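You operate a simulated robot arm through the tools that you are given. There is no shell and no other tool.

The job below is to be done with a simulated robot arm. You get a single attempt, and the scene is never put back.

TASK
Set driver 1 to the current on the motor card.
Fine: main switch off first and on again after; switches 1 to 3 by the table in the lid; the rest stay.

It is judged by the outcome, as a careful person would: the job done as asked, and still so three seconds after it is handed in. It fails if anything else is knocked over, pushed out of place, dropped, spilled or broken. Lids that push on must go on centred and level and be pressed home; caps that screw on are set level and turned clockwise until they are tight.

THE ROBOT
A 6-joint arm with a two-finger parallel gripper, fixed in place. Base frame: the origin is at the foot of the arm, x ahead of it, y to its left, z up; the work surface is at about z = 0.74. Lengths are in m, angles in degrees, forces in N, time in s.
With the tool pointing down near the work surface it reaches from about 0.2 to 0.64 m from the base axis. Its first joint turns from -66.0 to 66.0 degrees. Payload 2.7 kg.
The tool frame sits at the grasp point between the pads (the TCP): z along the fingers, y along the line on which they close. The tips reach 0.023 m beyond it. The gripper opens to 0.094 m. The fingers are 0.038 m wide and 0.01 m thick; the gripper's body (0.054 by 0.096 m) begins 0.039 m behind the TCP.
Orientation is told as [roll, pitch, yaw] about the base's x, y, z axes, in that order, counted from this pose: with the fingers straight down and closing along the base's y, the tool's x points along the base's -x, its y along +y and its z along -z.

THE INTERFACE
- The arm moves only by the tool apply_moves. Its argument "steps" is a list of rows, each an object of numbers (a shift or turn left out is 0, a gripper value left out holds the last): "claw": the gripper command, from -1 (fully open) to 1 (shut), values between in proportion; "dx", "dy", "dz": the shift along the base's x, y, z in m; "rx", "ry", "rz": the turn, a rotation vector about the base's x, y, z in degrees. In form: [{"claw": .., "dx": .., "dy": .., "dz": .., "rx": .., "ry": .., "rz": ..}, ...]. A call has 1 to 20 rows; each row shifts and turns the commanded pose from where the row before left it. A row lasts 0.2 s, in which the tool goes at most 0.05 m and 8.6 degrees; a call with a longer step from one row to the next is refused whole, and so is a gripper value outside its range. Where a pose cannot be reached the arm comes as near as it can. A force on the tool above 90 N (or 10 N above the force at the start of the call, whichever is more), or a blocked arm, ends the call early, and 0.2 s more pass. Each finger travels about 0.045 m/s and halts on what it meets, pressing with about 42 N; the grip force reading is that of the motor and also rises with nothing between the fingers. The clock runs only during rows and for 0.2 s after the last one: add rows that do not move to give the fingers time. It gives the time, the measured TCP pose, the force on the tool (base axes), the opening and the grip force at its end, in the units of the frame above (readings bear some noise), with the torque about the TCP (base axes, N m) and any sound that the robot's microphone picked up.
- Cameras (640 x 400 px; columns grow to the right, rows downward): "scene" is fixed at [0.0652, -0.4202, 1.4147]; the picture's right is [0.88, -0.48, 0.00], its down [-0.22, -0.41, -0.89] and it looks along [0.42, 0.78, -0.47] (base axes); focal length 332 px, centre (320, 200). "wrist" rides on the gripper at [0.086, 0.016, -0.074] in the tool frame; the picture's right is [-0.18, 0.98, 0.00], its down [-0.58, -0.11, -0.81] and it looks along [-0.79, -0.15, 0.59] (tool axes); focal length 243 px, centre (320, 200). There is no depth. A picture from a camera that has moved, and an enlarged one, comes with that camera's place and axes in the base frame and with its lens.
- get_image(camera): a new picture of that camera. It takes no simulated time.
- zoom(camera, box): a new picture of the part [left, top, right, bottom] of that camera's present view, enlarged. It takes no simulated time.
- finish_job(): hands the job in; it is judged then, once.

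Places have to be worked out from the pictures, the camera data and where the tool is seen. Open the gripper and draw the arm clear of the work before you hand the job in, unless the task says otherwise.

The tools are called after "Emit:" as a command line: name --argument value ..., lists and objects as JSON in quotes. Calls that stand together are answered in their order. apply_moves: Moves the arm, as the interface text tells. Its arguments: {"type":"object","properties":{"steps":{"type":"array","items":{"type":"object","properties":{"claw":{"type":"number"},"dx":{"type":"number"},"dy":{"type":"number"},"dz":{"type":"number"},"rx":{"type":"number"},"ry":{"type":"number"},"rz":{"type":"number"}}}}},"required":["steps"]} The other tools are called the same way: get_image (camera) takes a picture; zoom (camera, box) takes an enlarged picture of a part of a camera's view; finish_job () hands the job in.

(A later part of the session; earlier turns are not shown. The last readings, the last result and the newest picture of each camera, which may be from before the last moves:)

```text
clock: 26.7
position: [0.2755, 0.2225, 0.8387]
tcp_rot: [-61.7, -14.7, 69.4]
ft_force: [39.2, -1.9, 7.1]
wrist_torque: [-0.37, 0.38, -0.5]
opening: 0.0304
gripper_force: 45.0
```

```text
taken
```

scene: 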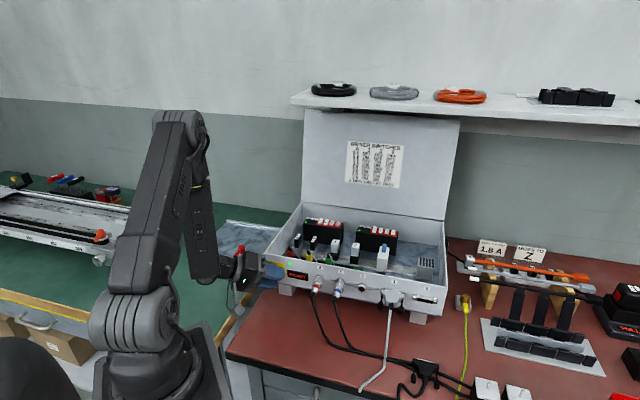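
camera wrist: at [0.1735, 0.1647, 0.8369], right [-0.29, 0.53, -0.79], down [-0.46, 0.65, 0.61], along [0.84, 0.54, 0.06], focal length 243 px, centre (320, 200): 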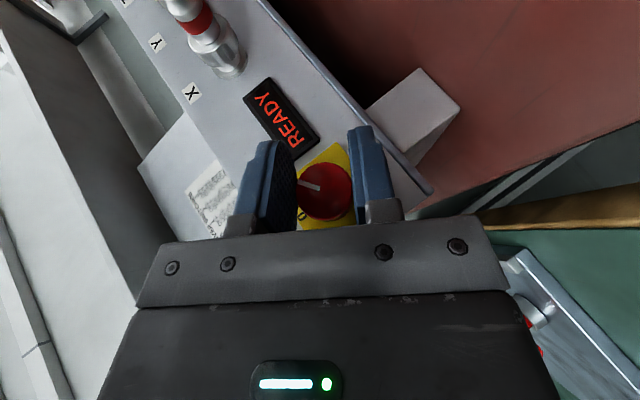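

About 32° of turn done with the pointer following. I continue 20° more, watching for reach limits.

Emit:
apply_moves --steps '[{"rx": -2.83, "ry": -2.83}, {"rx": -2.83, "ry": -2.83}, {"rx": -2.83, "ry": -2.83}, {"rx": -2.83, "ry": -2.83}, {"rx": -2.83, "ry": -2.83}, {}]'

Emit:
get_image --camera "wrist"

Emit:
get_image --camera "scene"

```text
clock: 28.1
position: [0.2831, 0.2194, 0.8382]
tcp_rot: [-79.9, -5.5, 73.0]
ft_force: [-47.3, 7.1, 28.5]
wrist_torque: [0.18, 0.14, 0.74]
opening: 0.0301
gripper_force: 45.4
out of reach, approached as far as the arm can: row 3, 4, 5
```

```text
taken
camera wrist: at [0.1819, 0.158, 0.8264], right [-0.08, 0.31, -0.95], down [-0.58, 0.76, 0.3], along [0.81, 0.57, 0.12], focal length 243 px, centre (320, 200)
```

wrist: 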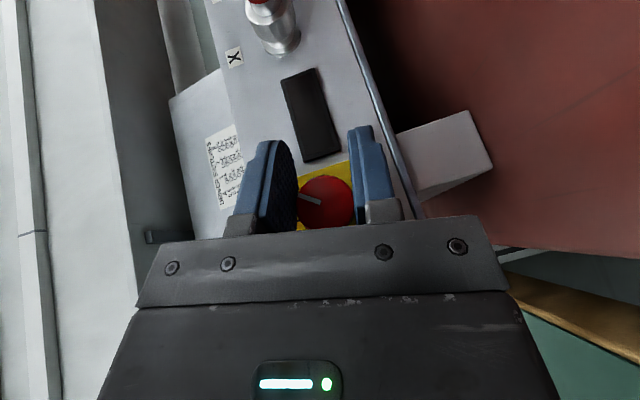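

```text
taken
```

scene: 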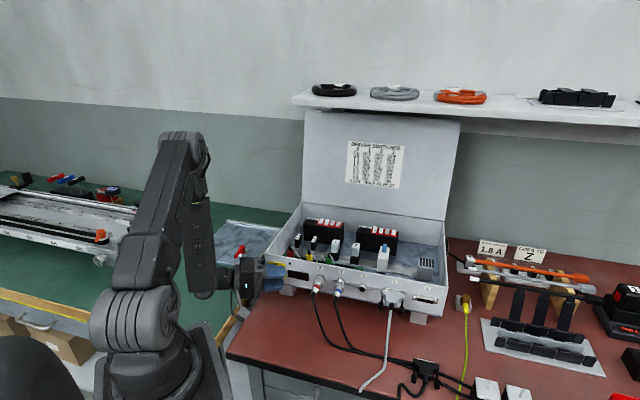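

The READY display has gone dark, so the supply is off with the knob turned about 50°. The arm is near its limit here, so I release to see where the knob settles.

Emit:
apply_moves --steps '[{"claw": 0.0}, {"claw": 0.0}, {"claw": 0.0}, {"claw": 0.0}]'

Emit:
zoom --camera "wrist" --box '[200, 60, 440, 240]'

Emit:
zoom --camera "scene" --box '[215, 215, 355, 305]'

```text
clock: 29.1
position: [0.2841, 0.2193, 0.8384]
tcp_rot: [-79.8, -5.6, 72.7]
ft_force: [-0.1, -0.2, 0.8]
wrist_torque: [0.0, 0.0, 0.05]
opening: 0.0471
gripper_force: 0.0
```

```text
2.22 times, centred on (320, 150) of wrist
camera zoom: at [0.1835, 0.1581, 0.826], right [-0.08, 0.32, -0.94], down [-0.57, 0.76, 0.31], along [0.81, 0.57, 0.12], focal length 539 px, centre (320, 311)
```

zoom: 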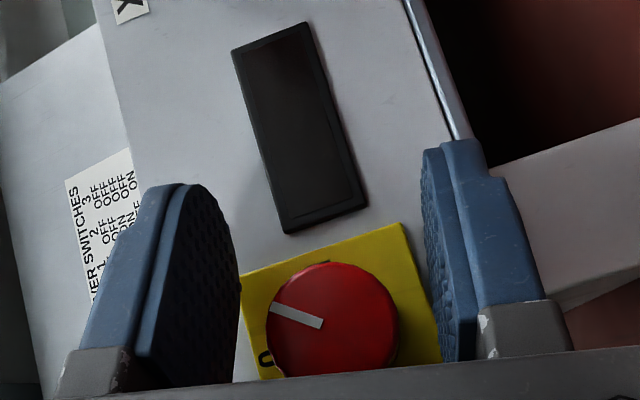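

```text
4.44 times, centred on (285, 260) of scene
camera zoom: at [0.0652, -0.4202, 1.4147], right [0.88, -0.48, 0.0], down [-0.22, -0.41, -0.89], along [0.42, 0.78, -0.47], focal length 1478 px, centre (476, -67)
```

zoom: 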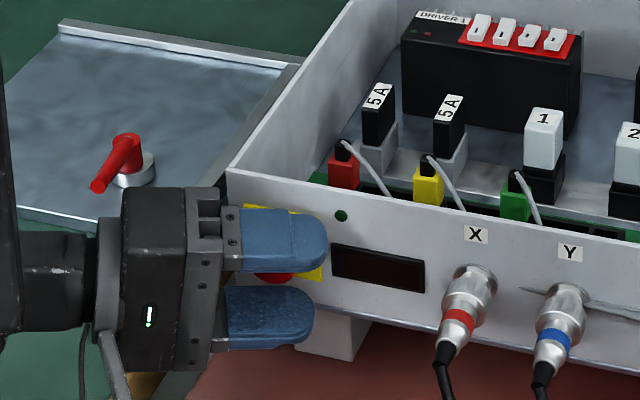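

Power is off (LED, READY and driver LED dark), but the pointer stands at roughly 65°, about 25° short of the 0 mark. With the fingers open around the knob, I re-centre and rotate the gripper back without touching it, to take a second bite.

Emit:
apply_moves --steps '[{"dx": -0.004, "dy": 0.004}, {"dx": -0.004, "dy": 0.004}, {"rx": 2.83, "ry": 2.83}, {"rx": 2.83, "ry": 2.83}, {"rx": 2.83, "ry": 2.83}, {"rx": 2.83, "ry": 2.83}, {"rx": 2.83, "ry": 2.83}, {}]'

Emit:
get_image --camera "wrist"

```text
clock: 30.9
position: [0.2846, 0.221, 0.8369]
tcp_rot: [-61.5, -14.6, 69.5]
ft_force: [-0.3, 0.3, 0.0]
wrist_torque: [-0.03, 0.03, -0.05]
opening: 0.0468
gripper_force: 0.1
out of reach, approached as far as the arm can: row 1, 2
```

```text
taken
camera wrist: at [0.1834, 0.1608, 0.8358], right [-0.3, 0.54, -0.79], down [-0.46, 0.64, 0.61], along [0.84, 0.55, 0.05], focal length 243 px, centre (320, 200)
```

wrist: 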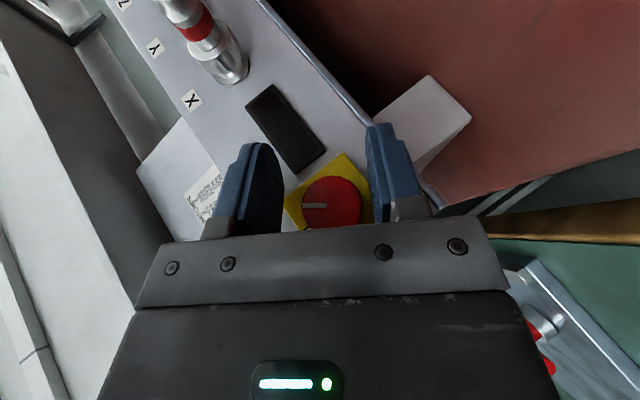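

No contact. The TCP is still about 1 cm off in u from the limit, so I correct that now and continue rotating back to about 35°.

Emit:
apply_moves --steps '[{"dx": -0.0044, "dy": 0.003}, {"dx": -0.0044, "dy": 0.003}, {"rx": 2.83, "ry": 2.83}, {"rx": 2.83, "ry": 2.83}, {"rx": 2.83, "ry": 2.83}, {"rx": 2.83, "ry": 2.83}, {"rx": 2.83, "ry": 2.83}, {"rx": 2.83, "ry": 2.83}, {}]'

Emit:
get_image --camera "wrist"

```text
clock: 32.9
position: [0.2774, 0.2254, 0.837]
tcp_rot: [-37.8, -23.1, 61.6]
ft_force: [-0.3, 0.3, -0.3]
wrist_torque: [-0.01, 0.02, -0.02]
opening: 0.047
gripper_force: 0.1
```

```text
taken
camera wrist: at [0.176, 0.1648, 0.8482], right [-0.49, 0.73, -0.48], down [-0.24, 0.42, 0.88], along [0.84, 0.54, -0.04], focal length 243 px, centre (320, 200)
```

wrist: 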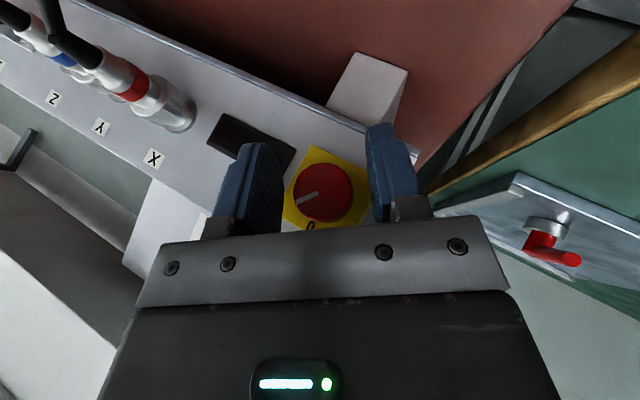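

I zoom in to read the pointer's true angle against the plate's 0 and I marks.

Emit:
zoom --camera "wrist" --box '[270, 130, 380, 240]'

Emit:
zoom --camera "scene" --box '[245, 245, 316, 290]'

```text
3.64 times, centred on (325, 185) of wrist
camera zoom: at [0.176, 0.1648, 0.8482], right [-0.49, 0.73, -0.48], down [-0.24, 0.42, 0.88], along [0.84, 0.54, -0.04], focal length 882 px, centre (302, 254)
```

zoom: 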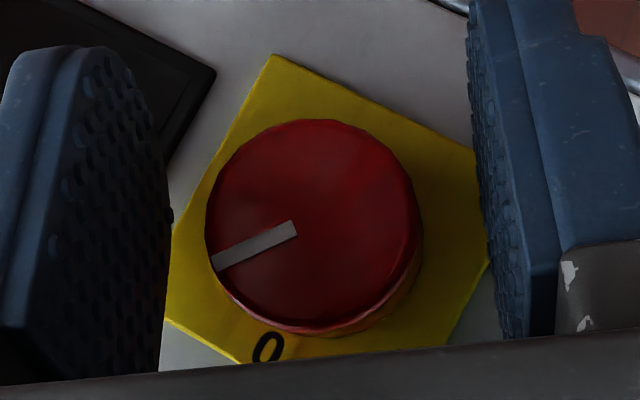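

```text
8.89 times, centred on (280, 268) of scene
camera zoom: at [0.0652, -0.4202, 1.4147], right [0.88, -0.48, 0.0], down [-0.22, -0.41, -0.89], along [0.42, 0.78, -0.47], focal length 2955 px, centre (671, -400)
```

zoom: 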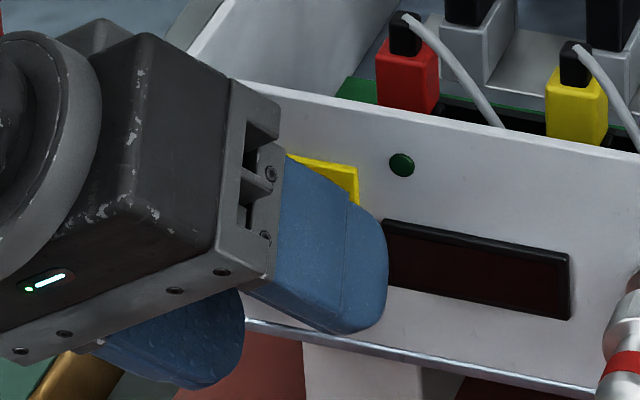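

The pointer is at about 46–50°, so roughly 42° more is needed to reach 0. I roll back a little further, re-centre and grip again.

Emit:
apply_moves --steps '[{"dx": -0.0015, "dy": 0.001, "rx": 2.3, "ry": 2.3}, {"rx": 2.3, "ry": 2.3}, {}, {"claw": 0.3}, {"claw": 0.6}, {"claw": 1.0}, {"claw": 1.0}, {"claw": 1.0}]'

```text
clock: 34.7
position: [0.2752, 0.2258, 0.8384]
tcp_rot: [-31.1, -25.0, 58.5]
ft_force: [8.8, -33.4, 29.2]
wrist_torque: [-0.18, 0.3, -0.17]
opening: 0.0301
gripper_force: 44.8
```

Gripped again, with about 40 N of side load from being slightly off-centre. I shift about 1.5 mm to relieve it and then turn.

Emit:
apply_moves --steps '[{"dx": 0.0012, "dy": -0.0006, "dz": 0.0007, "claw": 1.0}, {"rx": -2.83, "ry": -2.83}, {"rx": -2.83, "ry": -2.83}, {"rx": -2.83, "ry": -2.83}, {"rx": -2.83, "ry": -2.83}, {"rx": -2.83, "ry": -2.83}, {"rx": -2.83, "ry": -2.83}, {}]'

Emit:
get_image --camera "wrist"

```text
clock: 36.5
position: [0.2766, 0.2253, 0.8396]
tcp_rot: [-55.7, -17.2, 67.7]
ft_force: [-1.4, -29.9, 29.8]
wrist_torque: [0.6, -0.55, 0.51]
opening: 0.0304
gripper_force: 44.9
```

```text
taken
camera wrist: at [0.1742, 0.1659, 0.8402], right [-0.35, 0.59, -0.72], down [-0.41, 0.6, 0.69], along [0.84, 0.54, 0.03], focal length 243 px, centre (320, 200)
```

wrist: 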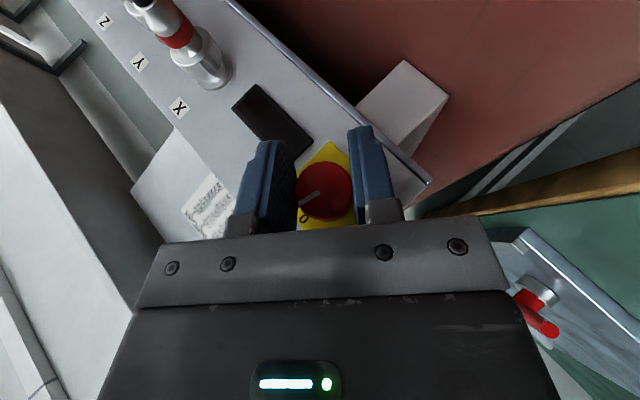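

The pointer is nearing the 0 mark. I continue with the remaining turn.

Emit:
apply_moves --steps '[{"rx": -2.83, "ry": -2.83}, {"rx": -2.83, "ry": -2.83}, {"rx": -2.83, "ry": -2.83}, {"rx": -2.83, "ry": -2.83}, {"rx": -2.83, "ry": -2.83}, {}]'

Emit:
zoom --camera "wrist" --box '[200, 60, 440, 240]'

```text
clock: 37.9
position: [0.2777, 0.2244, 0.8386]
tcp_rot: [-74.2, -8.4, 72.2]
ft_force: [-52.2, -10.7, 39.2]
wrist_torque: [0.39, -0.13, -0.43]
opening: 0.0308
gripper_force: 44.8
out of reach, approached as far as the arm can: row 5
```

```text
2.22 times, centred on (320, 150) of wrist
camera zoom: at [0.1769, 0.1631, 0.8304], right [-0.16, 0.39, -0.91], down [-0.55, 0.73, 0.41], along [0.82, 0.56, 0.1], focal length 539 px, centre (320, 311)
```

zoom: 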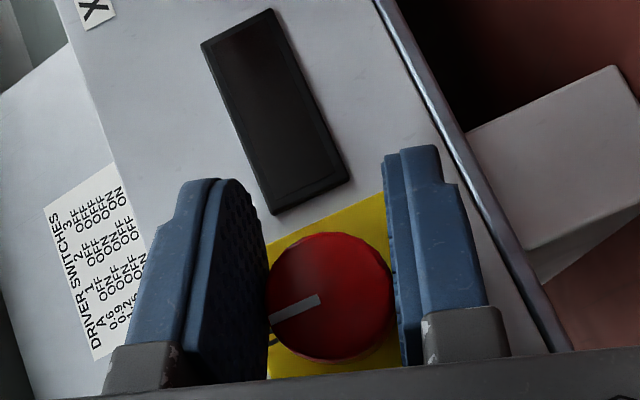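

The pointer now lies square across the panel's long axis, at the 0 mark. I release and check where it stays.

Emit:
apply_moves --steps '[{"claw": 0.0}, {"claw": 0.0}, {"claw": 0.0}, {"claw": 0.0}]'

Emit:
zoom --camera "wrist" --box '[200, 60, 440, 240]'

```text
clock: 38.9
position: [0.2781, 0.2221, 0.8367]
tcp_rot: [-73.7, -8.3, 71.7]
ft_force: [-35.5, -8.3, -14.9]
wrist_torque: [0.02, -0.13, 0.0]
opening: 0.0376
gripper_force: 0.0
```

```text
2.22 times, centred on (320, 150) of wrist
camera zoom: at [0.1778, 0.1624, 0.8295], right [-0.16, 0.39, -0.91], down [-0.54, 0.73, 0.41], along [0.82, 0.56, 0.09], focal length 539 px, centre (320, 311)
```

zoom: 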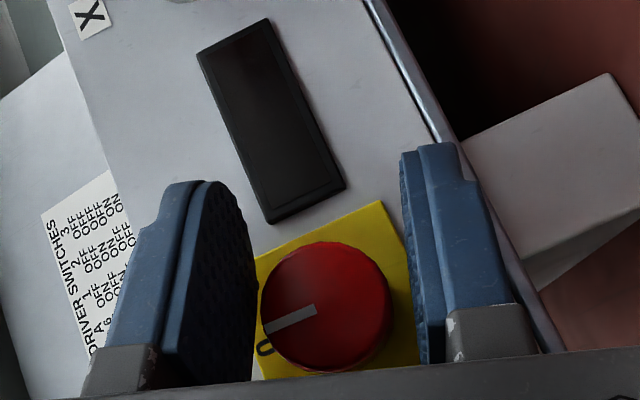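

The fingers opened only to 37.6 mm and there is still about 35 N pushing the tool away from the panel, so a finger is touching something. I ease 6 mm away from the panel.

Emit:
apply_moves --steps '[{"dx": -0.003, "dy": -0.003, "claw": 0.0}, {"dx": -0.003, "dy": -0.003, "claw": 0.0}, {"claw": 0.0}]'

Emit:
get_image --camera "wrist"

Emit:
zoom --camera "scene" --box '[215, 215, 355, 305]'

```text
clock: 39.7
position: [0.2764, 0.2183, 0.8385]
tcp_rot: [-74.0, -8.8, 72.0]
ft_force: [-0.1, 0.9, 0.7]
wrist_torque: [-0.03, 0.02, 0.0]
opening: 0.047
gripper_force: 0.0
```

```text
taken
camera wrist: at [0.1759, 0.1575, 0.8297], right [-0.16, 0.39, -0.91], down [-0.55, 0.73, 0.41], along [0.82, 0.56, 0.1], focal length 243 px, centre (320, 200)
```

wrist: 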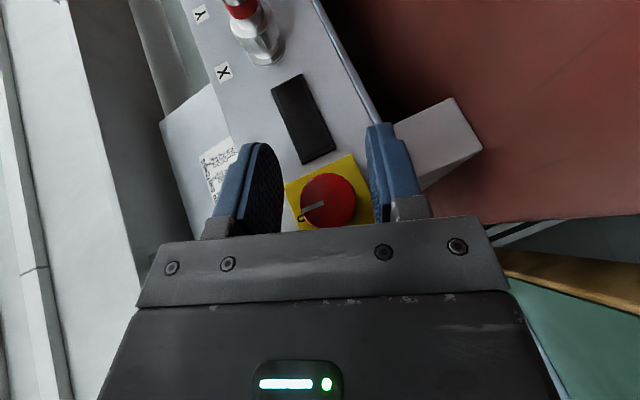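

```text
4.44 times, centred on (285, 260) of scene
camera zoom: at [0.0652, -0.4202, 1.4147], right [0.88, -0.48, 0.0], down [-0.22, -0.41, -0.89], along [0.42, 0.78, -0.47], focal length 1478 px, centre (476, -67)
```

zoom: 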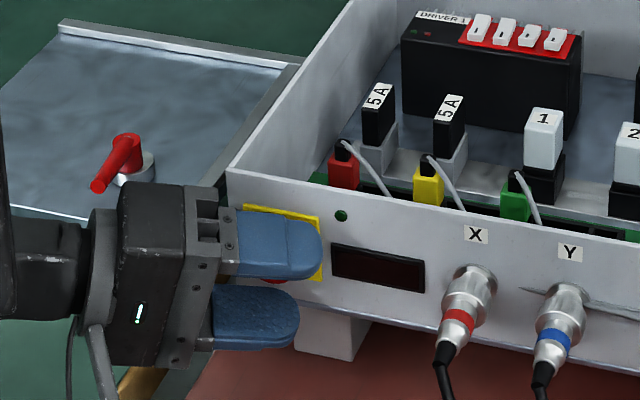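

Free now, with zero force. I read the pointer once more before withdrawing.

Emit:
zoom --camera "wrist" --box '[265, 145, 385, 235]'

```text
4.44 times, centred on (325, 190) of wrist
camera zoom: at [0.1759, 0.1575, 0.8297], right [-0.16, 0.39, -0.91], down [-0.55, 0.73, 0.41], along [0.82, 0.56, 0.1], focal length 1078 px, centre (298, 244)
```

zoom: 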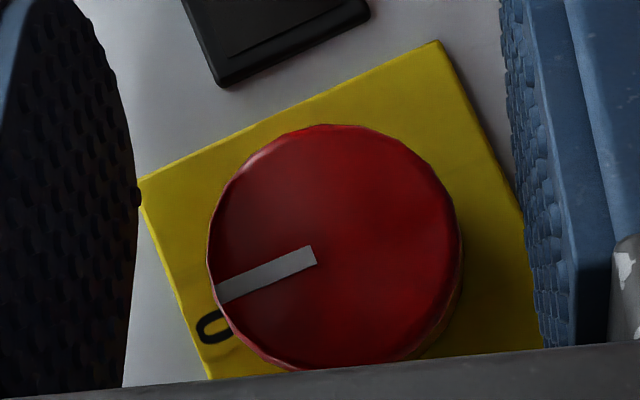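

The pointer is within about 3° of the 0 mark and the supply is off. Now I roll back a little with the fingers clear of the knob, then pull straight away from the panel off the knob.

Emit:
apply_moves --steps '[{"dx": -0.002, "dy": 0.002, "rx": 2.83, "ry": 2.83}, {"dx": -0.002, "dy": 0.002, "rx": 2.83, "ry": 2.83}, {"rx": 2.83, "ry": 2.83}, {"rx": 2.83, "ry": 2.83}, {"rx": 2.83, "ry": 2.83}, {"dx": -0.007, "dy": -0.007}, {"dx": -0.007, "dy": -0.007}, {}]'

Emit:
get_image --camera "scene"

Emit:
get_image --camera "wrist"

```text
clock: 41.5
position: [0.2572, 0.2073, 0.8374]
tcp_rot: [-55.5, -17.2, 67.7]
ft_force: [-1.1, 0.3, 0.3]
wrist_torque: [0.0, 0.0, 0.04]
opening: 0.0473
gripper_force: 0.0
```

```text
taken
```

scene: 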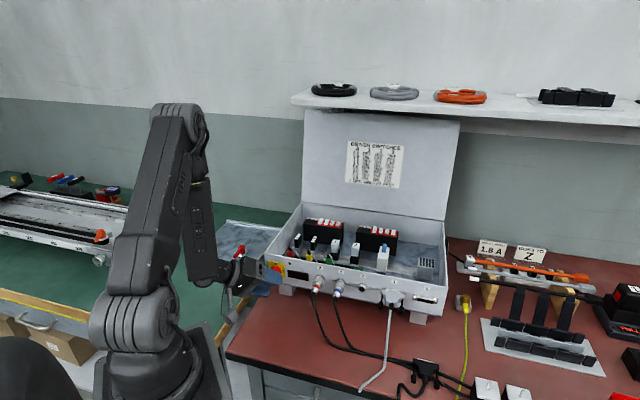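

```text
taken
camera wrist: at [0.1547, 0.1491, 0.8392], right [-0.36, 0.59, -0.72], down [-0.41, 0.59, 0.69], along [0.84, 0.54, 0.03], focal length 243 px, centre (320, 200)
```

wrist: 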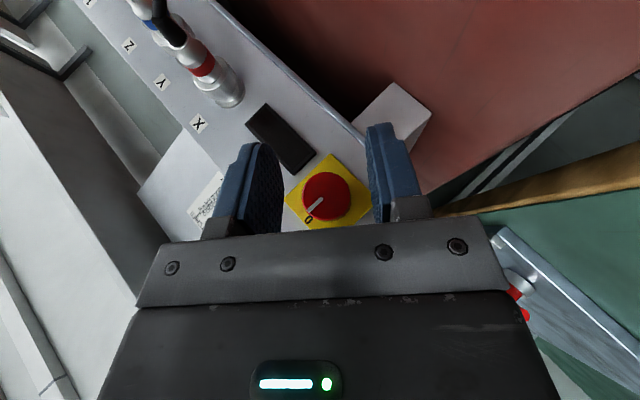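

The fingers are clear of the knob, the pointer is on 0 and the display is dark. I reduce the tilt and then raise the tool straight up in front of the panel.

Emit:
apply_moves --steps '[{"rx": -1.663, "ry": 1.663, "rz": -3.236}, {"rx": -1.663, "ry": 1.663, "rz": -3.236}, {"rx": -1.663, "ry": 1.663, "rz": -3.236}, {"rx": -1.663, "ry": 1.663, "rz": -3.236}, {"dz": 0.025}, {"dz": 0.03}, {"dz": 0.03}, {"dz": 0.03}, {}]'

```text
clock: 43.5
position: [0.2685, 0.2004, 0.951]
tcp_rot: [-52.8, -8.1, 54.1]
ft_force: [-0.8, 0.2, 0.6]
wrist_torque: [-0.02, -0.03, 0.0]
opening: 0.0469
gripper_force: 0.0
out of reach, approached as far as the arm can: row 5, 6, 7
```

Now I move up and outward over the front of the box and roll the tool back upright.

Emit:
apply_moves --steps '[{"dx": 0.025, "dy": 0.025, "dz": 0.025}, {"dx": 0.025, "dy": 0.025, "dz": 0.025}, {"dx": 0.015, "dy": 0.025, "dz": 0.025}, {"rx": 3.36, "ry": 3.36}, {"rx": 3.36, "ry": 3.36}, {"rx": 3.36, "ry": 3.36}, {"rx": 3.36, "ry": 3.36}, {"rx": 3.36, "ry": 3.36}, {"rx": 3.36, "ry": 3.36}, {"rx": 3.36, "ry": 3.36}, {"rx": 3.36, "ry": 3.36}, {"rx": 3.36, "ry": 3.36}, {"rx": 3.36, "ry": 3.36}, {"rx": 3.36, "ry": 3.36}, {}]'

Emit:
get_image --camera "wrist"

Emit:
zoom --camera "scene" --box '[255, 200, 455, 325]'

```text
clock: 46.7
position: [0.3306, 0.2782, 1.0276]
tcp_rot: [0.3, -12.2, 44.1]
ft_force: [-0.5, 0.1, 0.2]
wrist_torque: [0.01, -0.01, -0.01]
opening: 0.0472
gripper_force: 0.0
```

```text
taken
camera wrist: at [0.2446, 0.218, 1.0819], right [-0.56, 0.83, 0.04], down [0.36, 0.2, 0.91], along [0.75, 0.52, -0.41], focal length 243 px, centre (320, 200)
```

wrist: 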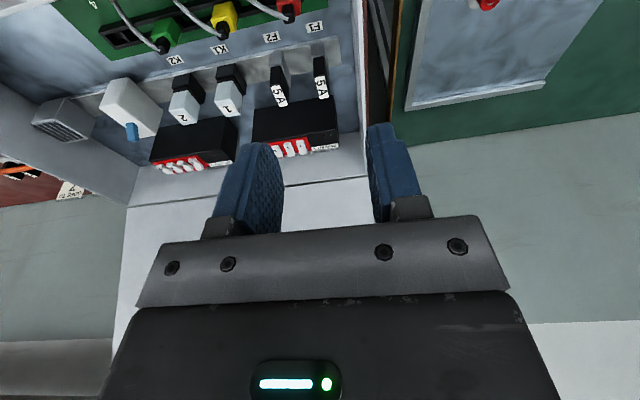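

```text
3.20 times, centred on (355, 262) of scene
camera zoom: at [0.0652, -0.4202, 1.4147], right [0.88, -0.48, 0.0], down [-0.22, -0.41, -0.89], along [0.42, 0.78, -0.47], focal length 1064 px, centre (208, 0)
```

zoom: 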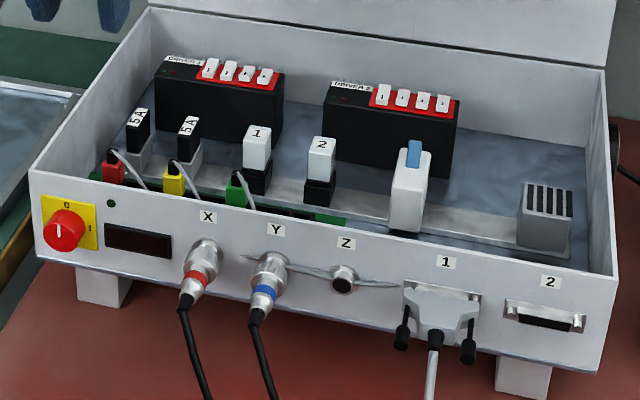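

The supply is off: the pointer is on 0 and all LEDs are dark. Next come the driver switches. I open the gripper fully, tilt to about 20° and roll 10° so only the left fingertip leads, and move above driver 1 with plenty of height.

Emit:
apply_moves --steps '[{"rz": 0.9, "claw": -1.0}, {"rx": 2.83, "ry": -2.83, "claw": -1.0}, {"rx": 2.83, "ry": -2.83}, {"rx": -3.54, "ry": -3.54}, {"rx": -3.54, "ry": -3.54}, {"dx": 0.04, "dy": 0.011, "dz": -0.005}, {"dx": 0.04, "dy": 0.011, "dz": -0.005}, {"dx": 0.04, "dy": 0.011, "dz": -0.005}, {"dx": 0.04, "dy": 0.011, "dz": -0.005}, {"dx": 0.0436, "dy": 0.0112, "dz": -0.005}, {}]'

Emit:
get_image --camera "wrist"

Emit:
get_image --camera "scene"

```text
clock: 49.1
position: [0.5332, 0.3343, 1.0015]
tcp_rot: [-10.3, -19.9, 48.7]
ft_force: [-1.0, 0.2, 0.0]
wrist_torque: [0.0, -0.03, 0.02]
opening: 0.0941
gripper_force: 0.1
```

```text
taken
camera wrist: at [0.4398, 0.2724, 1.0383], right [-0.57, 0.81, -0.1], down [0.15, 0.23, 0.96], along [0.81, 0.53, -0.25], focal length 243 px, centre (320, 200)
```

wrist: 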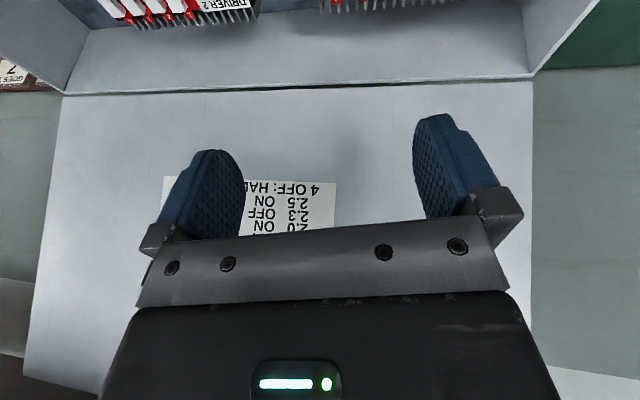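

```text
taken
```

scene: 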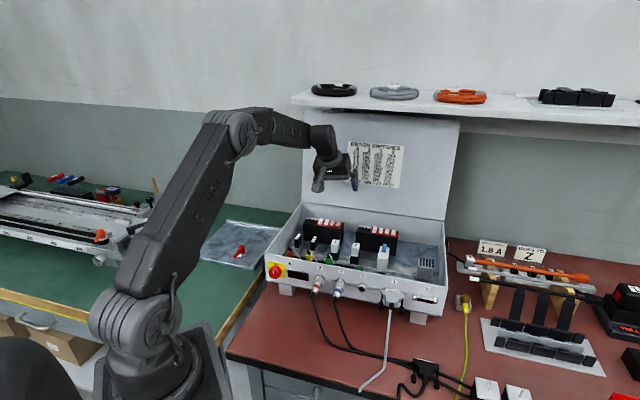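

I lower the tool to about 30 mm above the rockers to check alignment over switch 1.

Emit:
apply_moves --steps '[{"dz": -0.02}, {"dz": -0.02}, {"dz": -0.02}, {}]'

Emit:
get_image --camera "wrist"

Emit:
zoom --camera "scene" --box '[290, 170, 400, 250]'

```text
clock: 50.1
position: [0.5344, 0.3328, 0.9409]
tcp_rot: [-10.5, -19.9, 48.6]
ft_force: [0.0, -0.9, -0.1]
wrist_torque: [-0.02, -0.04, 0.03]
opening: 0.0942
gripper_force: 0.1
```

```text
taken
camera wrist: at [0.4403, 0.2725, 0.977], right [-0.57, 0.81, -0.1], down [0.15, 0.23, 0.96], along [0.81, 0.53, -0.25], focal length 243 px, centre (320, 200)
```

wrist: 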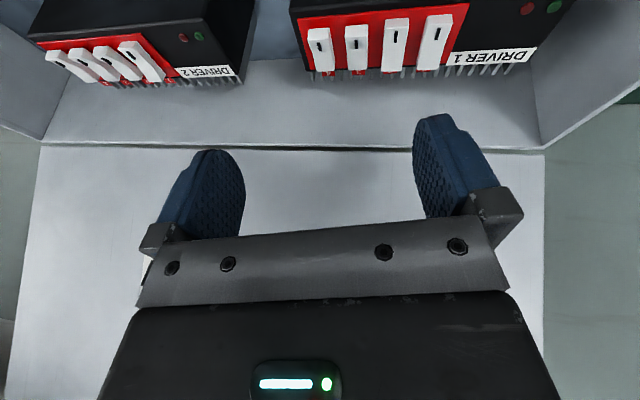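

```text
5.00 times, centred on (345, 210) of scene
camera zoom: at [0.0652, -0.4202, 1.4147], right [0.88, -0.48, 0.0], down [-0.22, -0.41, -0.89], along [0.42, 0.78, -0.47], focal length 1662 px, centre (195, 150)
```

zoom: 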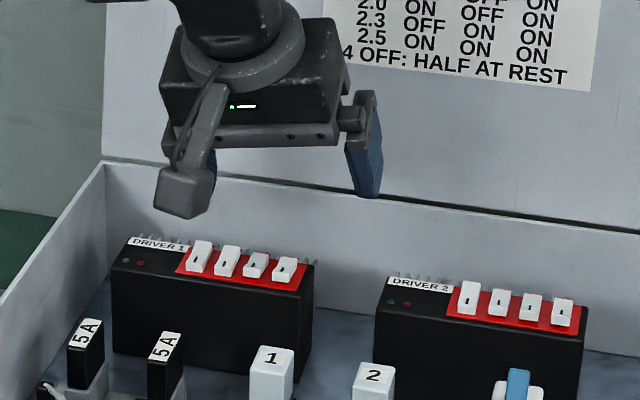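

Both switch banks are in clear view. I zoom in on driver 1 from here to pin the rockers' positions exactly.

Emit:
zoom --camera "wrist" --box '[290, 0, 470, 100]'

Emit:
zoom --camera "scene" --box '[310, 205, 360, 237]'

```text
3.56 times, centred on (380, 50) of wrist
camera zoom: at [0.4403, 0.2725, 0.977], right [-0.57, 0.81, -0.1], down [0.15, 0.23, 0.96], along [0.81, 0.53, -0.25], focal length 863 px, centre (107, 733)
```

zoom: 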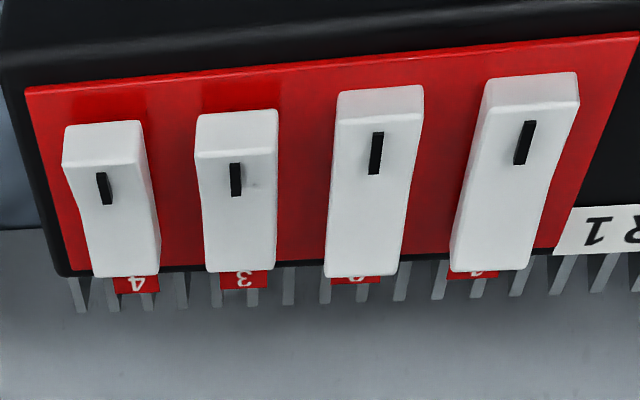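

```text
12.50 times, centred on (335, 221) of scene
camera zoom: at [0.0652, -0.4202, 1.4147], right [0.88, -0.48, 0.0], down [-0.22, -0.41, -0.89], along [0.42, 0.78, -0.47], focal length 4156 px, centre (132, -62)
```

zoom: 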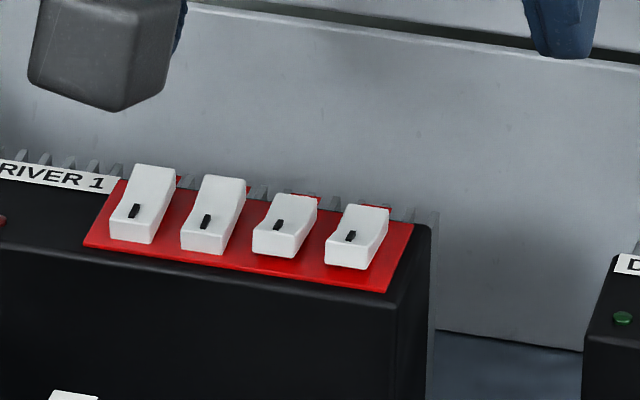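

The rockers are now pinned: u≈0.091 / 0.110 / 0.1295 / 0.149, spanning w≈0.598–0.623, with the raised end about 4 mm above the low end (z≈0.870 vs 0.865). I align the left fingertip over the far end of switch 1 and lower to just above it.

Emit:
apply_moves --steps '[{"dx": 0.003, "dy": 0.0059, "dz": -0.01}, {"dz": -0.012}, {"dz": -0.009}, {}]'

Emit:
get_image --camera "wrist"

Emit:
zoom --camera "scene" --box '[290, 190, 370, 245]'

```text
clock: 51.1
position: [0.5366, 0.3386, 0.9097]
tcp_rot: [-10.4, -19.8, 48.7]
ft_force: [-0.4, 0.8, 1.2]
wrist_torque: [0.0, 0.01, -0.02]
opening: 0.094
gripper_force: 0.0
```

```text
taken
camera wrist: at [0.4429, 0.2782, 0.9462], right [-0.57, 0.81, -0.1], down [0.15, 0.23, 0.96], along [0.81, 0.53, -0.25], focal length 243 px, centre (320, 200)
```

wrist: 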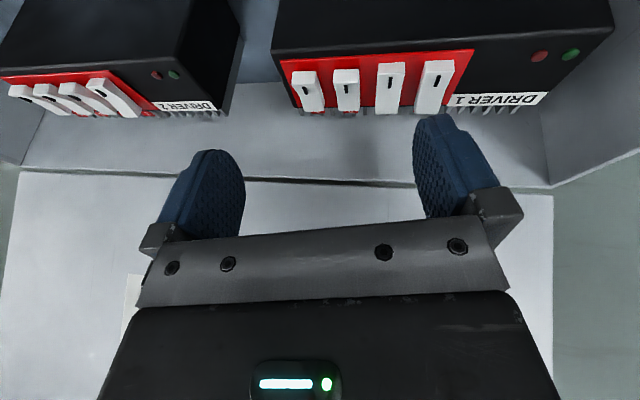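

```text
7.27 times, centred on (330, 218) of scene
camera zoom: at [0.0652, -0.4202, 1.4147], right [0.88, -0.48, 0.0], down [-0.22, -0.41, -0.89], along [0.42, 0.78, -0.47], focal length 2418 px, centre (247, 73)
```

zoom: 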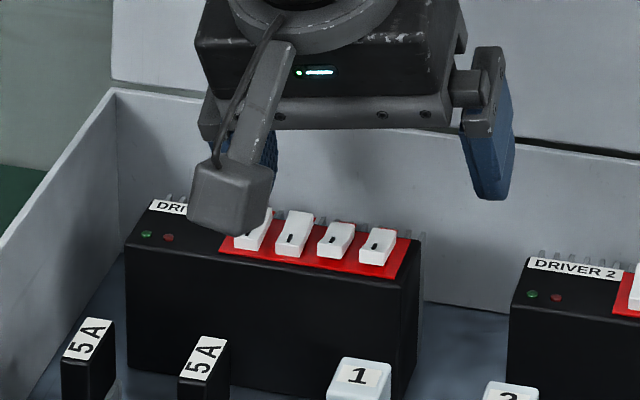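

The fingertip lines up with switch 1's far end. I lower in small steps, watching the force.

Emit:
apply_moves --steps '[{"dz": -0.003}, {"dz": -0.002}, {"dz": -0.002}, {}]'

Emit:
zoom --camera "wrist" --box '[280, 30, 500, 160]'

```text
clock: 52.1
position: [0.5371, 0.3404, 0.9084]
tcp_rot: [-10.5, -20.2, 48.7]
ft_force: [-5.9, 0.2, 25.6]
wrist_torque: [0.83, 1.33, 0.17]
opening: 0.0937
gripper_force: 0.1
```

```text
2.91 times, centred on (390, 95) of wrist
camera zoom: at [0.4434, 0.2785, 0.9433], right [-0.57, 0.81, -0.1], down [0.14, 0.22, 0.96], along [0.81, 0.54, -0.24], focal length 706 px, centre (116, 506)
```

zoom: 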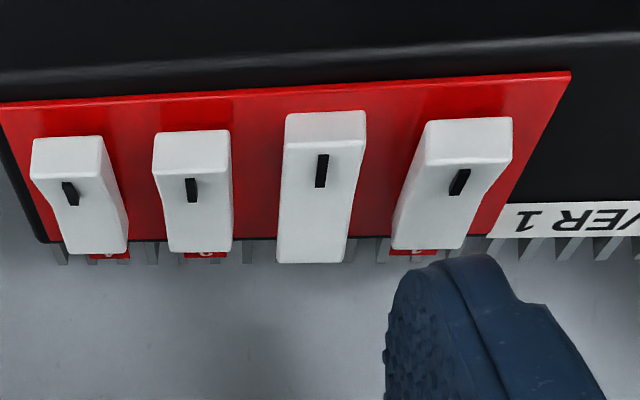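

Switch 1 has flipped: its near (bar) end is now up like 3 and 4, with 26 N on the finger as it bottomed. I lift and check that it holds.

Emit:
apply_moves --steps '[{"dz": 0.01}, {"dz": 0.008}, {}]'

Emit:
zoom --camera "wrist" --box '[280, 10, 500, 140]'

```text
clock: 52.9
position: [0.5355, 0.3404, 0.9208]
tcp_rot: [-10.4, -19.6, 48.7]
ft_force: [0.9, 0.3, 0.2]
wrist_torque: [-0.04, 0.02, 0.03]
opening: 0.0944
gripper_force: 0.1
```

```text
2.91 times, centred on (390, 75) of wrist
camera zoom: at [0.4429, 0.2782, 0.9578], right [-0.57, 0.81, -0.1], down [0.15, 0.23, 0.96], along [0.81, 0.53, -0.25], focal length 706 px, centre (116, 564)
```

zoom: 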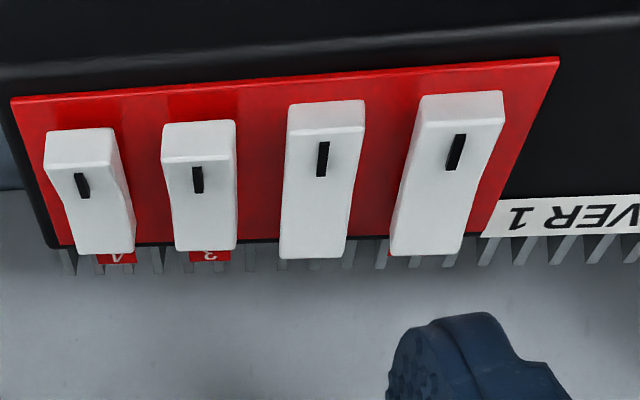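

It sprang back: the torque reading shows the finger corner touched near the rocker's middle (w≈0.612) and it never clicked over. I shift about 9 mm farther back and 4 mm right so the corner bears on the far end, and press again.

Emit:
apply_moves --steps '[{"dx": 0.0096, "dy": 0.0033}, {"dz": -0.009}, {"dz": -0.003}, {"dz": -0.003}, {"dz": -0.003}, {}]'

Emit:
zoom --camera "wrist" --box '[280, 30, 500, 160]'

```text
clock: 54.3
position: [0.5462, 0.3425, 0.9069]
tcp_rot: [-10.5, -20.1, 48.7]
ft_force: [-13.8, -7.2, 28.0]
wrist_torque: [0.55, 1.72, 0.81]
opening: 0.094
gripper_force: 0.0
```

```text
2.91 times, centred on (390, 95) of wrist
camera zoom: at [0.4521, 0.2814, 0.9425], right [-0.57, 0.81, -0.1], down [0.15, 0.23, 0.96], along [0.81, 0.54, -0.25], focal length 706 px, centre (116, 506)
```

zoom: 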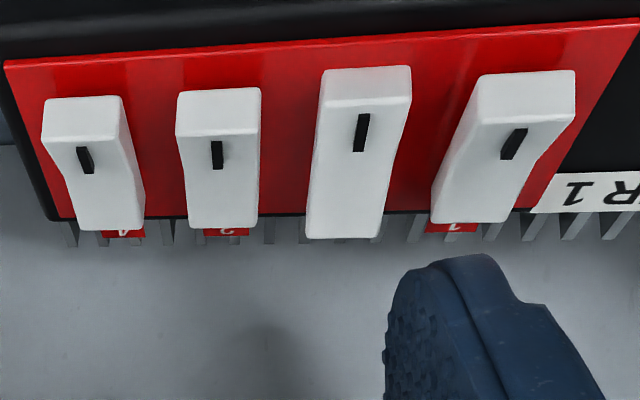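

Contact is now at the far end (w≈0.619, u≈0.092) and the rocker shows the other way. I press slightly more to be sure, then lift and look.

Emit:
apply_moves --steps '[{"dz": -0.003}, {"dz": -0.003}, {}]'

Emit:
zoom --camera "wrist" --box '[280, 30, 500, 160]'

Emit:
apply_moves --steps '[{"dz": 0.01}, {"dz": 0.012}, {}]'

Emit:
zoom --camera "wrist" --box '[280, 10, 500, 140]'

```text
clock: 55.1
position: [0.5469, 0.3441, 0.9073]
tcp_rot: [-10.5, -20.6, 48.6]
ft_force: [-27.6, -15.6, 53.8]
wrist_torque: [1.04, 3.32, 1.51]
opening: 0.0935
gripper_force: 0.1
```

```text
2.91 times, centred on (390, 95) of wrist
camera zoom: at [0.4525, 0.2816, 0.9413], right [-0.57, 0.81, -0.1], down [0.14, 0.22, 0.97], along [0.81, 0.54, -0.24], focal length 706 px, centre (116, 506)
```

zoom: 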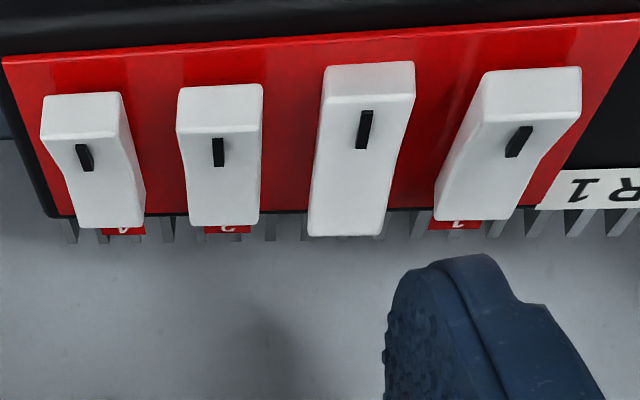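

```text
clock: 55.9
position: [0.5456, 0.3424, 0.9184]
tcp_rot: [-10.4, -19.8, 48.6]
ft_force: [0.4, 0.5, -0.3]
wrist_torque: [-0.01, 0.0, -0.02]
opening: 0.094
gripper_force: 0.0
```

```text
2.91 times, centred on (390, 75) of wrist
camera zoom: at [0.452, 0.281, 0.9554], right [-0.57, 0.81, -0.1], down [0.15, 0.23, 0.96], along [0.81, 0.53, -0.25], focal length 706 px, centre (116, 564)
```

zoom: 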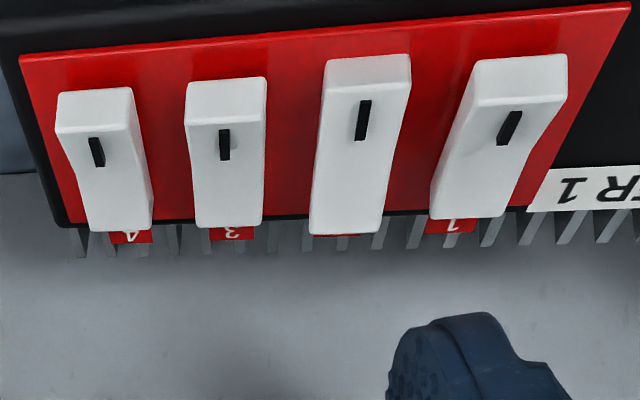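

Switch 1 now holds with the bar end up (OFF). I move one pitch to switch 2 and press its far end the same way.

Emit:
apply_moves --steps '[{"dx": 0.0137, "dy": -0.0133}, {}]'

Emit:
zoom --camera "wrist" --box '[280, 10, 500, 140]'

```text
clock: 56.5
position: [0.5593, 0.3286, 0.9192]
tcp_rot: [-10.4, -19.8, 48.8]
ft_force: [0.4, -0.6, 0.5]
wrist_torque: [-0.04, 0.02, -0.02]
opening: 0.0937
gripper_force: 0.1
```

```text
2.91 times, centred on (390, 75) of wrist
camera zoom: at [0.4657, 0.2674, 0.9561], right [-0.57, 0.81, -0.1], down [0.15, 0.23, 0.96], along [0.81, 0.53, -0.25], focal length 706 px, centre (116, 564)
```

zoom: 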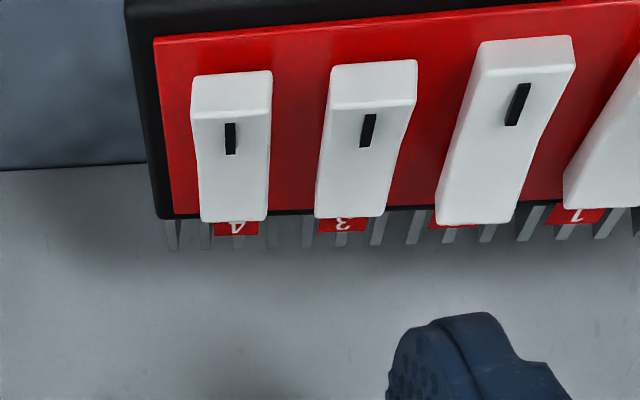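

The fingertip has the same relation to switch 2 as it had to switch 1. I press its far end.

Emit:
apply_moves --steps '[{"dz": -0.009}, {"dz": -0.003}, {"dz": -0.003}, {"dz": -0.003}, {"dz": -0.003}, {}]'

Emit:
zoom --camera "wrist" --box '[280, 30, 500, 160]'

Emit:
apply_moves --steps '[{"dz": 0.01}, {"dz": 0.012}, {}]'

Emit:
zoom --camera "wrist" --box '[280, 10, 500, 140]'

```text
clock: 57.9
position: [0.5593, 0.3303, 0.9065]
tcp_rot: [-10.5, -20.6, 48.6]
ft_force: [-22.3, -12.6, 44.4]
wrist_torque: [0.89, 2.72, 1.25]
opening: 0.0935
gripper_force: 0.1
```

```text
2.91 times, centred on (390, 95) of wrist
camera zoom: at [0.466, 0.268, 0.9417], right [-0.57, 0.81, -0.1], down [0.14, 0.22, 0.96], along [0.81, 0.54, -0.24], focal length 706 px, centre (116, 506)
```

zoom: 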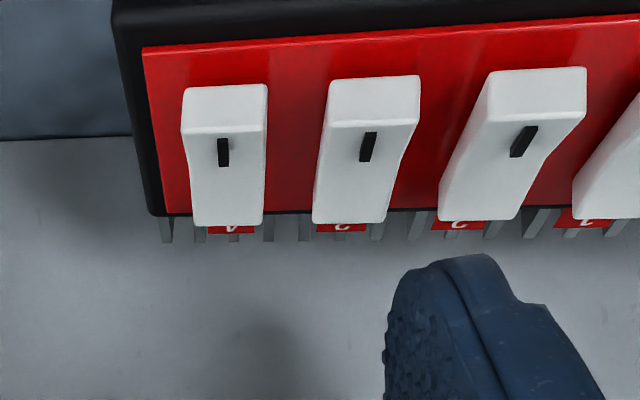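

```text
clock: 58.7
position: [0.5578, 0.3262, 0.92]
tcp_rot: [-10.4, -19.8, 48.6]
ft_force: [0.5, -0.1, -0.9]
wrist_torque: [0.0, 0.0, -0.05]
opening: 0.094
gripper_force: 0.0
```

```text
2.91 times, centred on (390, 75) of wrist
camera zoom: at [0.4661, 0.2669, 0.9564], right [-0.57, 0.81, -0.1], down [0.15, 0.23, 0.96], along [0.81, 0.53, -0.25], focal length 706 px, centre (116, 564)
```

zoom: 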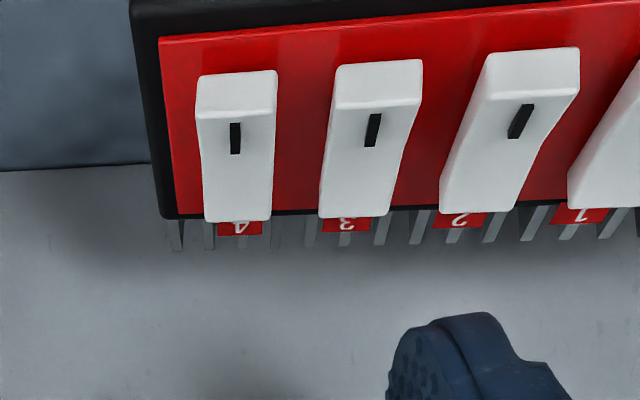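

Switch 2 also holds (OFF). Now switch 3: I shift one pitch right and about 17 mm toward me so the fingertip corner comes over its near (bar) end, then check before pressing.

Emit:
apply_moves --steps '[{"dx": -0.0009, "dy": -0.0233}, {}]'

Emit:
get_image --camera "wrist"

Emit:
zoom --camera "wrist" --box '[280, 0, 500, 130]'

Emit:
zoom --camera "scene" --box '[290, 190, 400, 255]'

```text
clock: 59.3
position: [0.5597, 0.3051, 0.9209]
tcp_rot: [-10.4, -19.9, 48.7]
ft_force: [-0.2, 0.9, 0.3]
wrist_torque: [-0.01, 0.02, 0.02]
opening: 0.0941
gripper_force: 0.1
```

```text
taken
camera wrist: at [0.4657, 0.2438, 0.9572], right [-0.57, 0.81, -0.1], down [0.15, 0.23, 0.96], along [0.81, 0.53, -0.25], focal length 243 px, centre (320, 200)
```

wrist: 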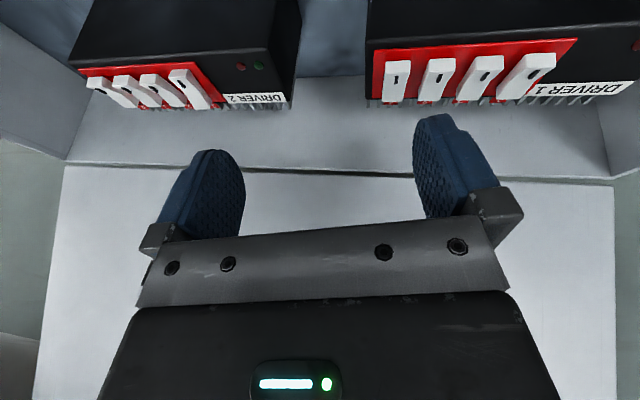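

```text
2.91 times, centred on (390, 65) of wrist
camera zoom: at [0.4657, 0.2438, 0.9572], right [-0.57, 0.81, -0.1], down [0.15, 0.23, 0.96], along [0.81, 0.53, -0.25], focal length 706 px, centre (116, 593)
```

zoom: 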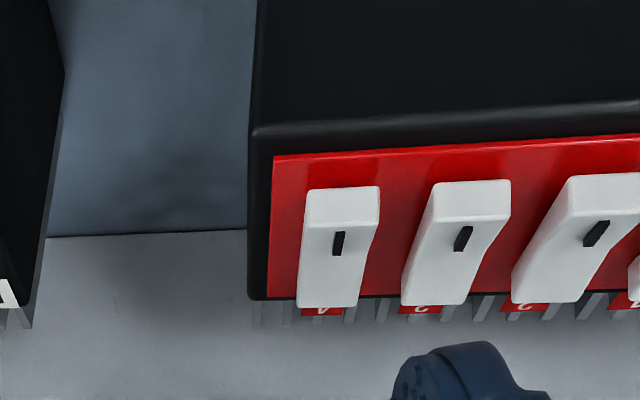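

```text
5.82 times, centred on (345, 222) of scene
camera zoom: at [0.0652, -0.4202, 1.4147], right [0.88, -0.48, 0.0], down [-0.22, -0.41, -0.89], along [0.42, 0.78, -0.47], focal length 1934 px, centre (174, 69)
```

zoom: 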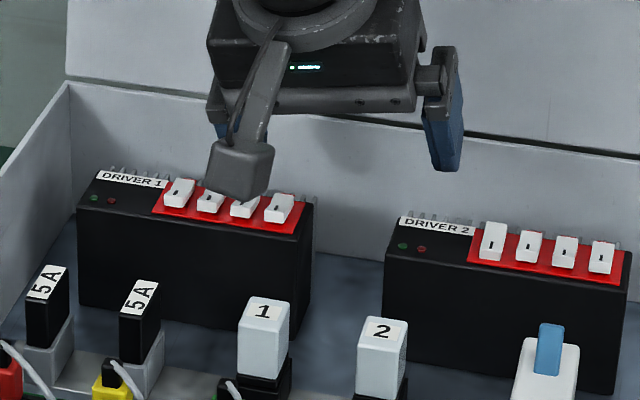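

The finger corner is near the front edge of rocker 3 and slightly toward switch 4. I trim 2 mm back and 3 mm left for margin, then lower to first contact and check.

Emit:
apply_moves --steps '[{"dx": -0.0007, "dy": 0.0035}, {"dz": -0.007}, {"dz": -0.003}, {"dz": -0.003}, {}]'

Emit:
zoom --camera "wrist" --box '[280, 20, 500, 150]'

```text
clock: 60.5
position: [0.5587, 0.3097, 0.9084]
tcp_rot: [-10.4, -19.9, 48.7]
ft_force: [-2.4, -1.8, 4.6]
wrist_torque: [0.07, 0.24, 0.15]
opening: 0.0935
gripper_force: 0.2
```

```text
2.91 times, centred on (390, 85) of wrist
camera zoom: at [0.4648, 0.2478, 0.9451], right [-0.57, 0.81, -0.1], down [0.15, 0.23, 0.96], along [0.81, 0.53, -0.25], focal length 706 px, centre (116, 534)
```

zoom: 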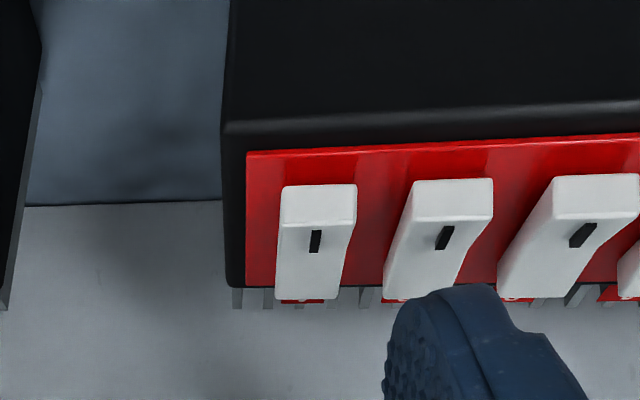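

First light contact (about 5 N) on rocker 3's near end, with the neighbours clear. I press on in 3 mm steps.

Emit:
apply_moves --steps '[{"dz": -0.003}, {"dz": -0.003}, {"dz": -0.003}, {}]'

Emit:
zoom --camera "wrist" --box '[280, 20, 500, 150]'

```text
clock: 61.5
position: [0.5577, 0.3086, 0.9068]
tcp_rot: [-10.7, -20.2, 48.6]
ft_force: [-32.2, -22.0, 54.4]
wrist_torque: [0.79, 3.51, 1.92]
opening: 0.0928
gripper_force: 0.0
```

```text
2.91 times, centred on (390, 85) of wrist
camera zoom: at [0.4645, 0.248, 0.9429], right [-0.57, 0.81, -0.11], down [0.14, 0.23, 0.96], along [0.81, 0.53, -0.25], focal length 706 px, centre (116, 534)
```

zoom: 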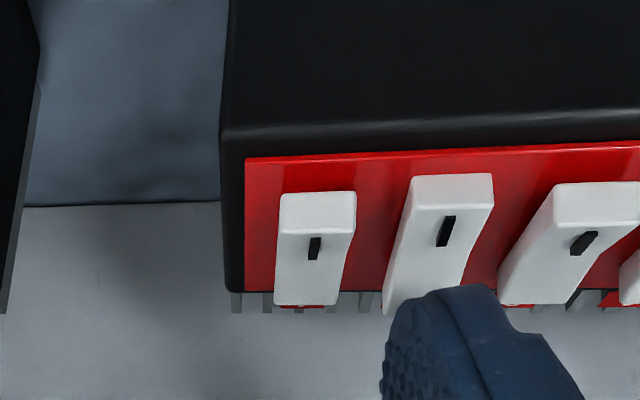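

Switch 3 has rocked over, bar end down and far end up, at 54 N. I lift and check that it holds and that the others are unchanged.

Emit:
apply_moves --steps '[{"dz": 0.01}, {"dz": 0.015}, {"dz": 0.02}, {"dz": 0.02}, {}]'

Emit:
get_image --camera "wrist"

Emit:
zoom --camera "scene" --box '[300, 205, 350, 240]'

```text
clock: 62.7
position: [0.5582, 0.3094, 0.9646]
tcp_rot: [-10.4, -19.9, 48.7]
ft_force: [0.6, 0.2, 0.1]
wrist_torque: [-0.02, -0.02, 0.0]
opening: 0.0941
gripper_force: 0.0
```

```text
taken
camera wrist: at [0.4642, 0.2485, 1.0001], right [-0.57, 0.81, -0.1], down [0.15, 0.23, 0.96], along [0.81, 0.53, -0.25], focal length 243 px, centre (320, 200)
```

wrist: 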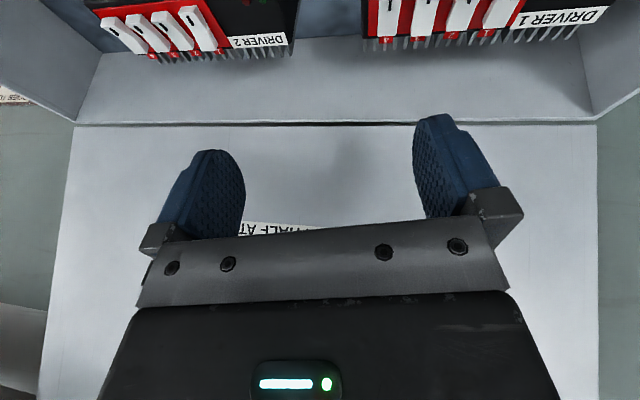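

```text
11.43 times, centred on (325, 222) of scene
camera zoom: at [0.0652, -0.4202, 1.4147], right [0.88, -0.48, 0.0], down [-0.22, -0.41, -0.89], along [0.42, 0.78, -0.47], focal length 3800 px, centre (263, -57)
```

zoom: 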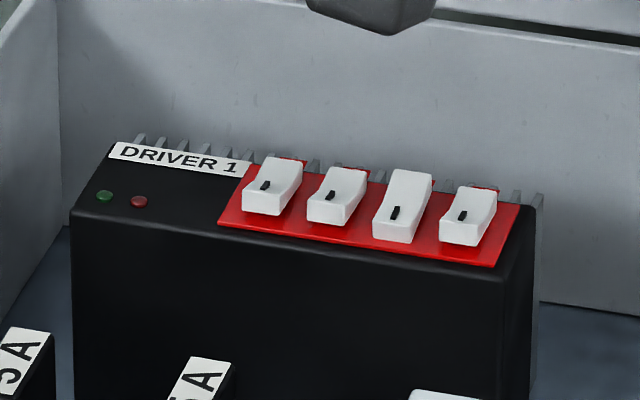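

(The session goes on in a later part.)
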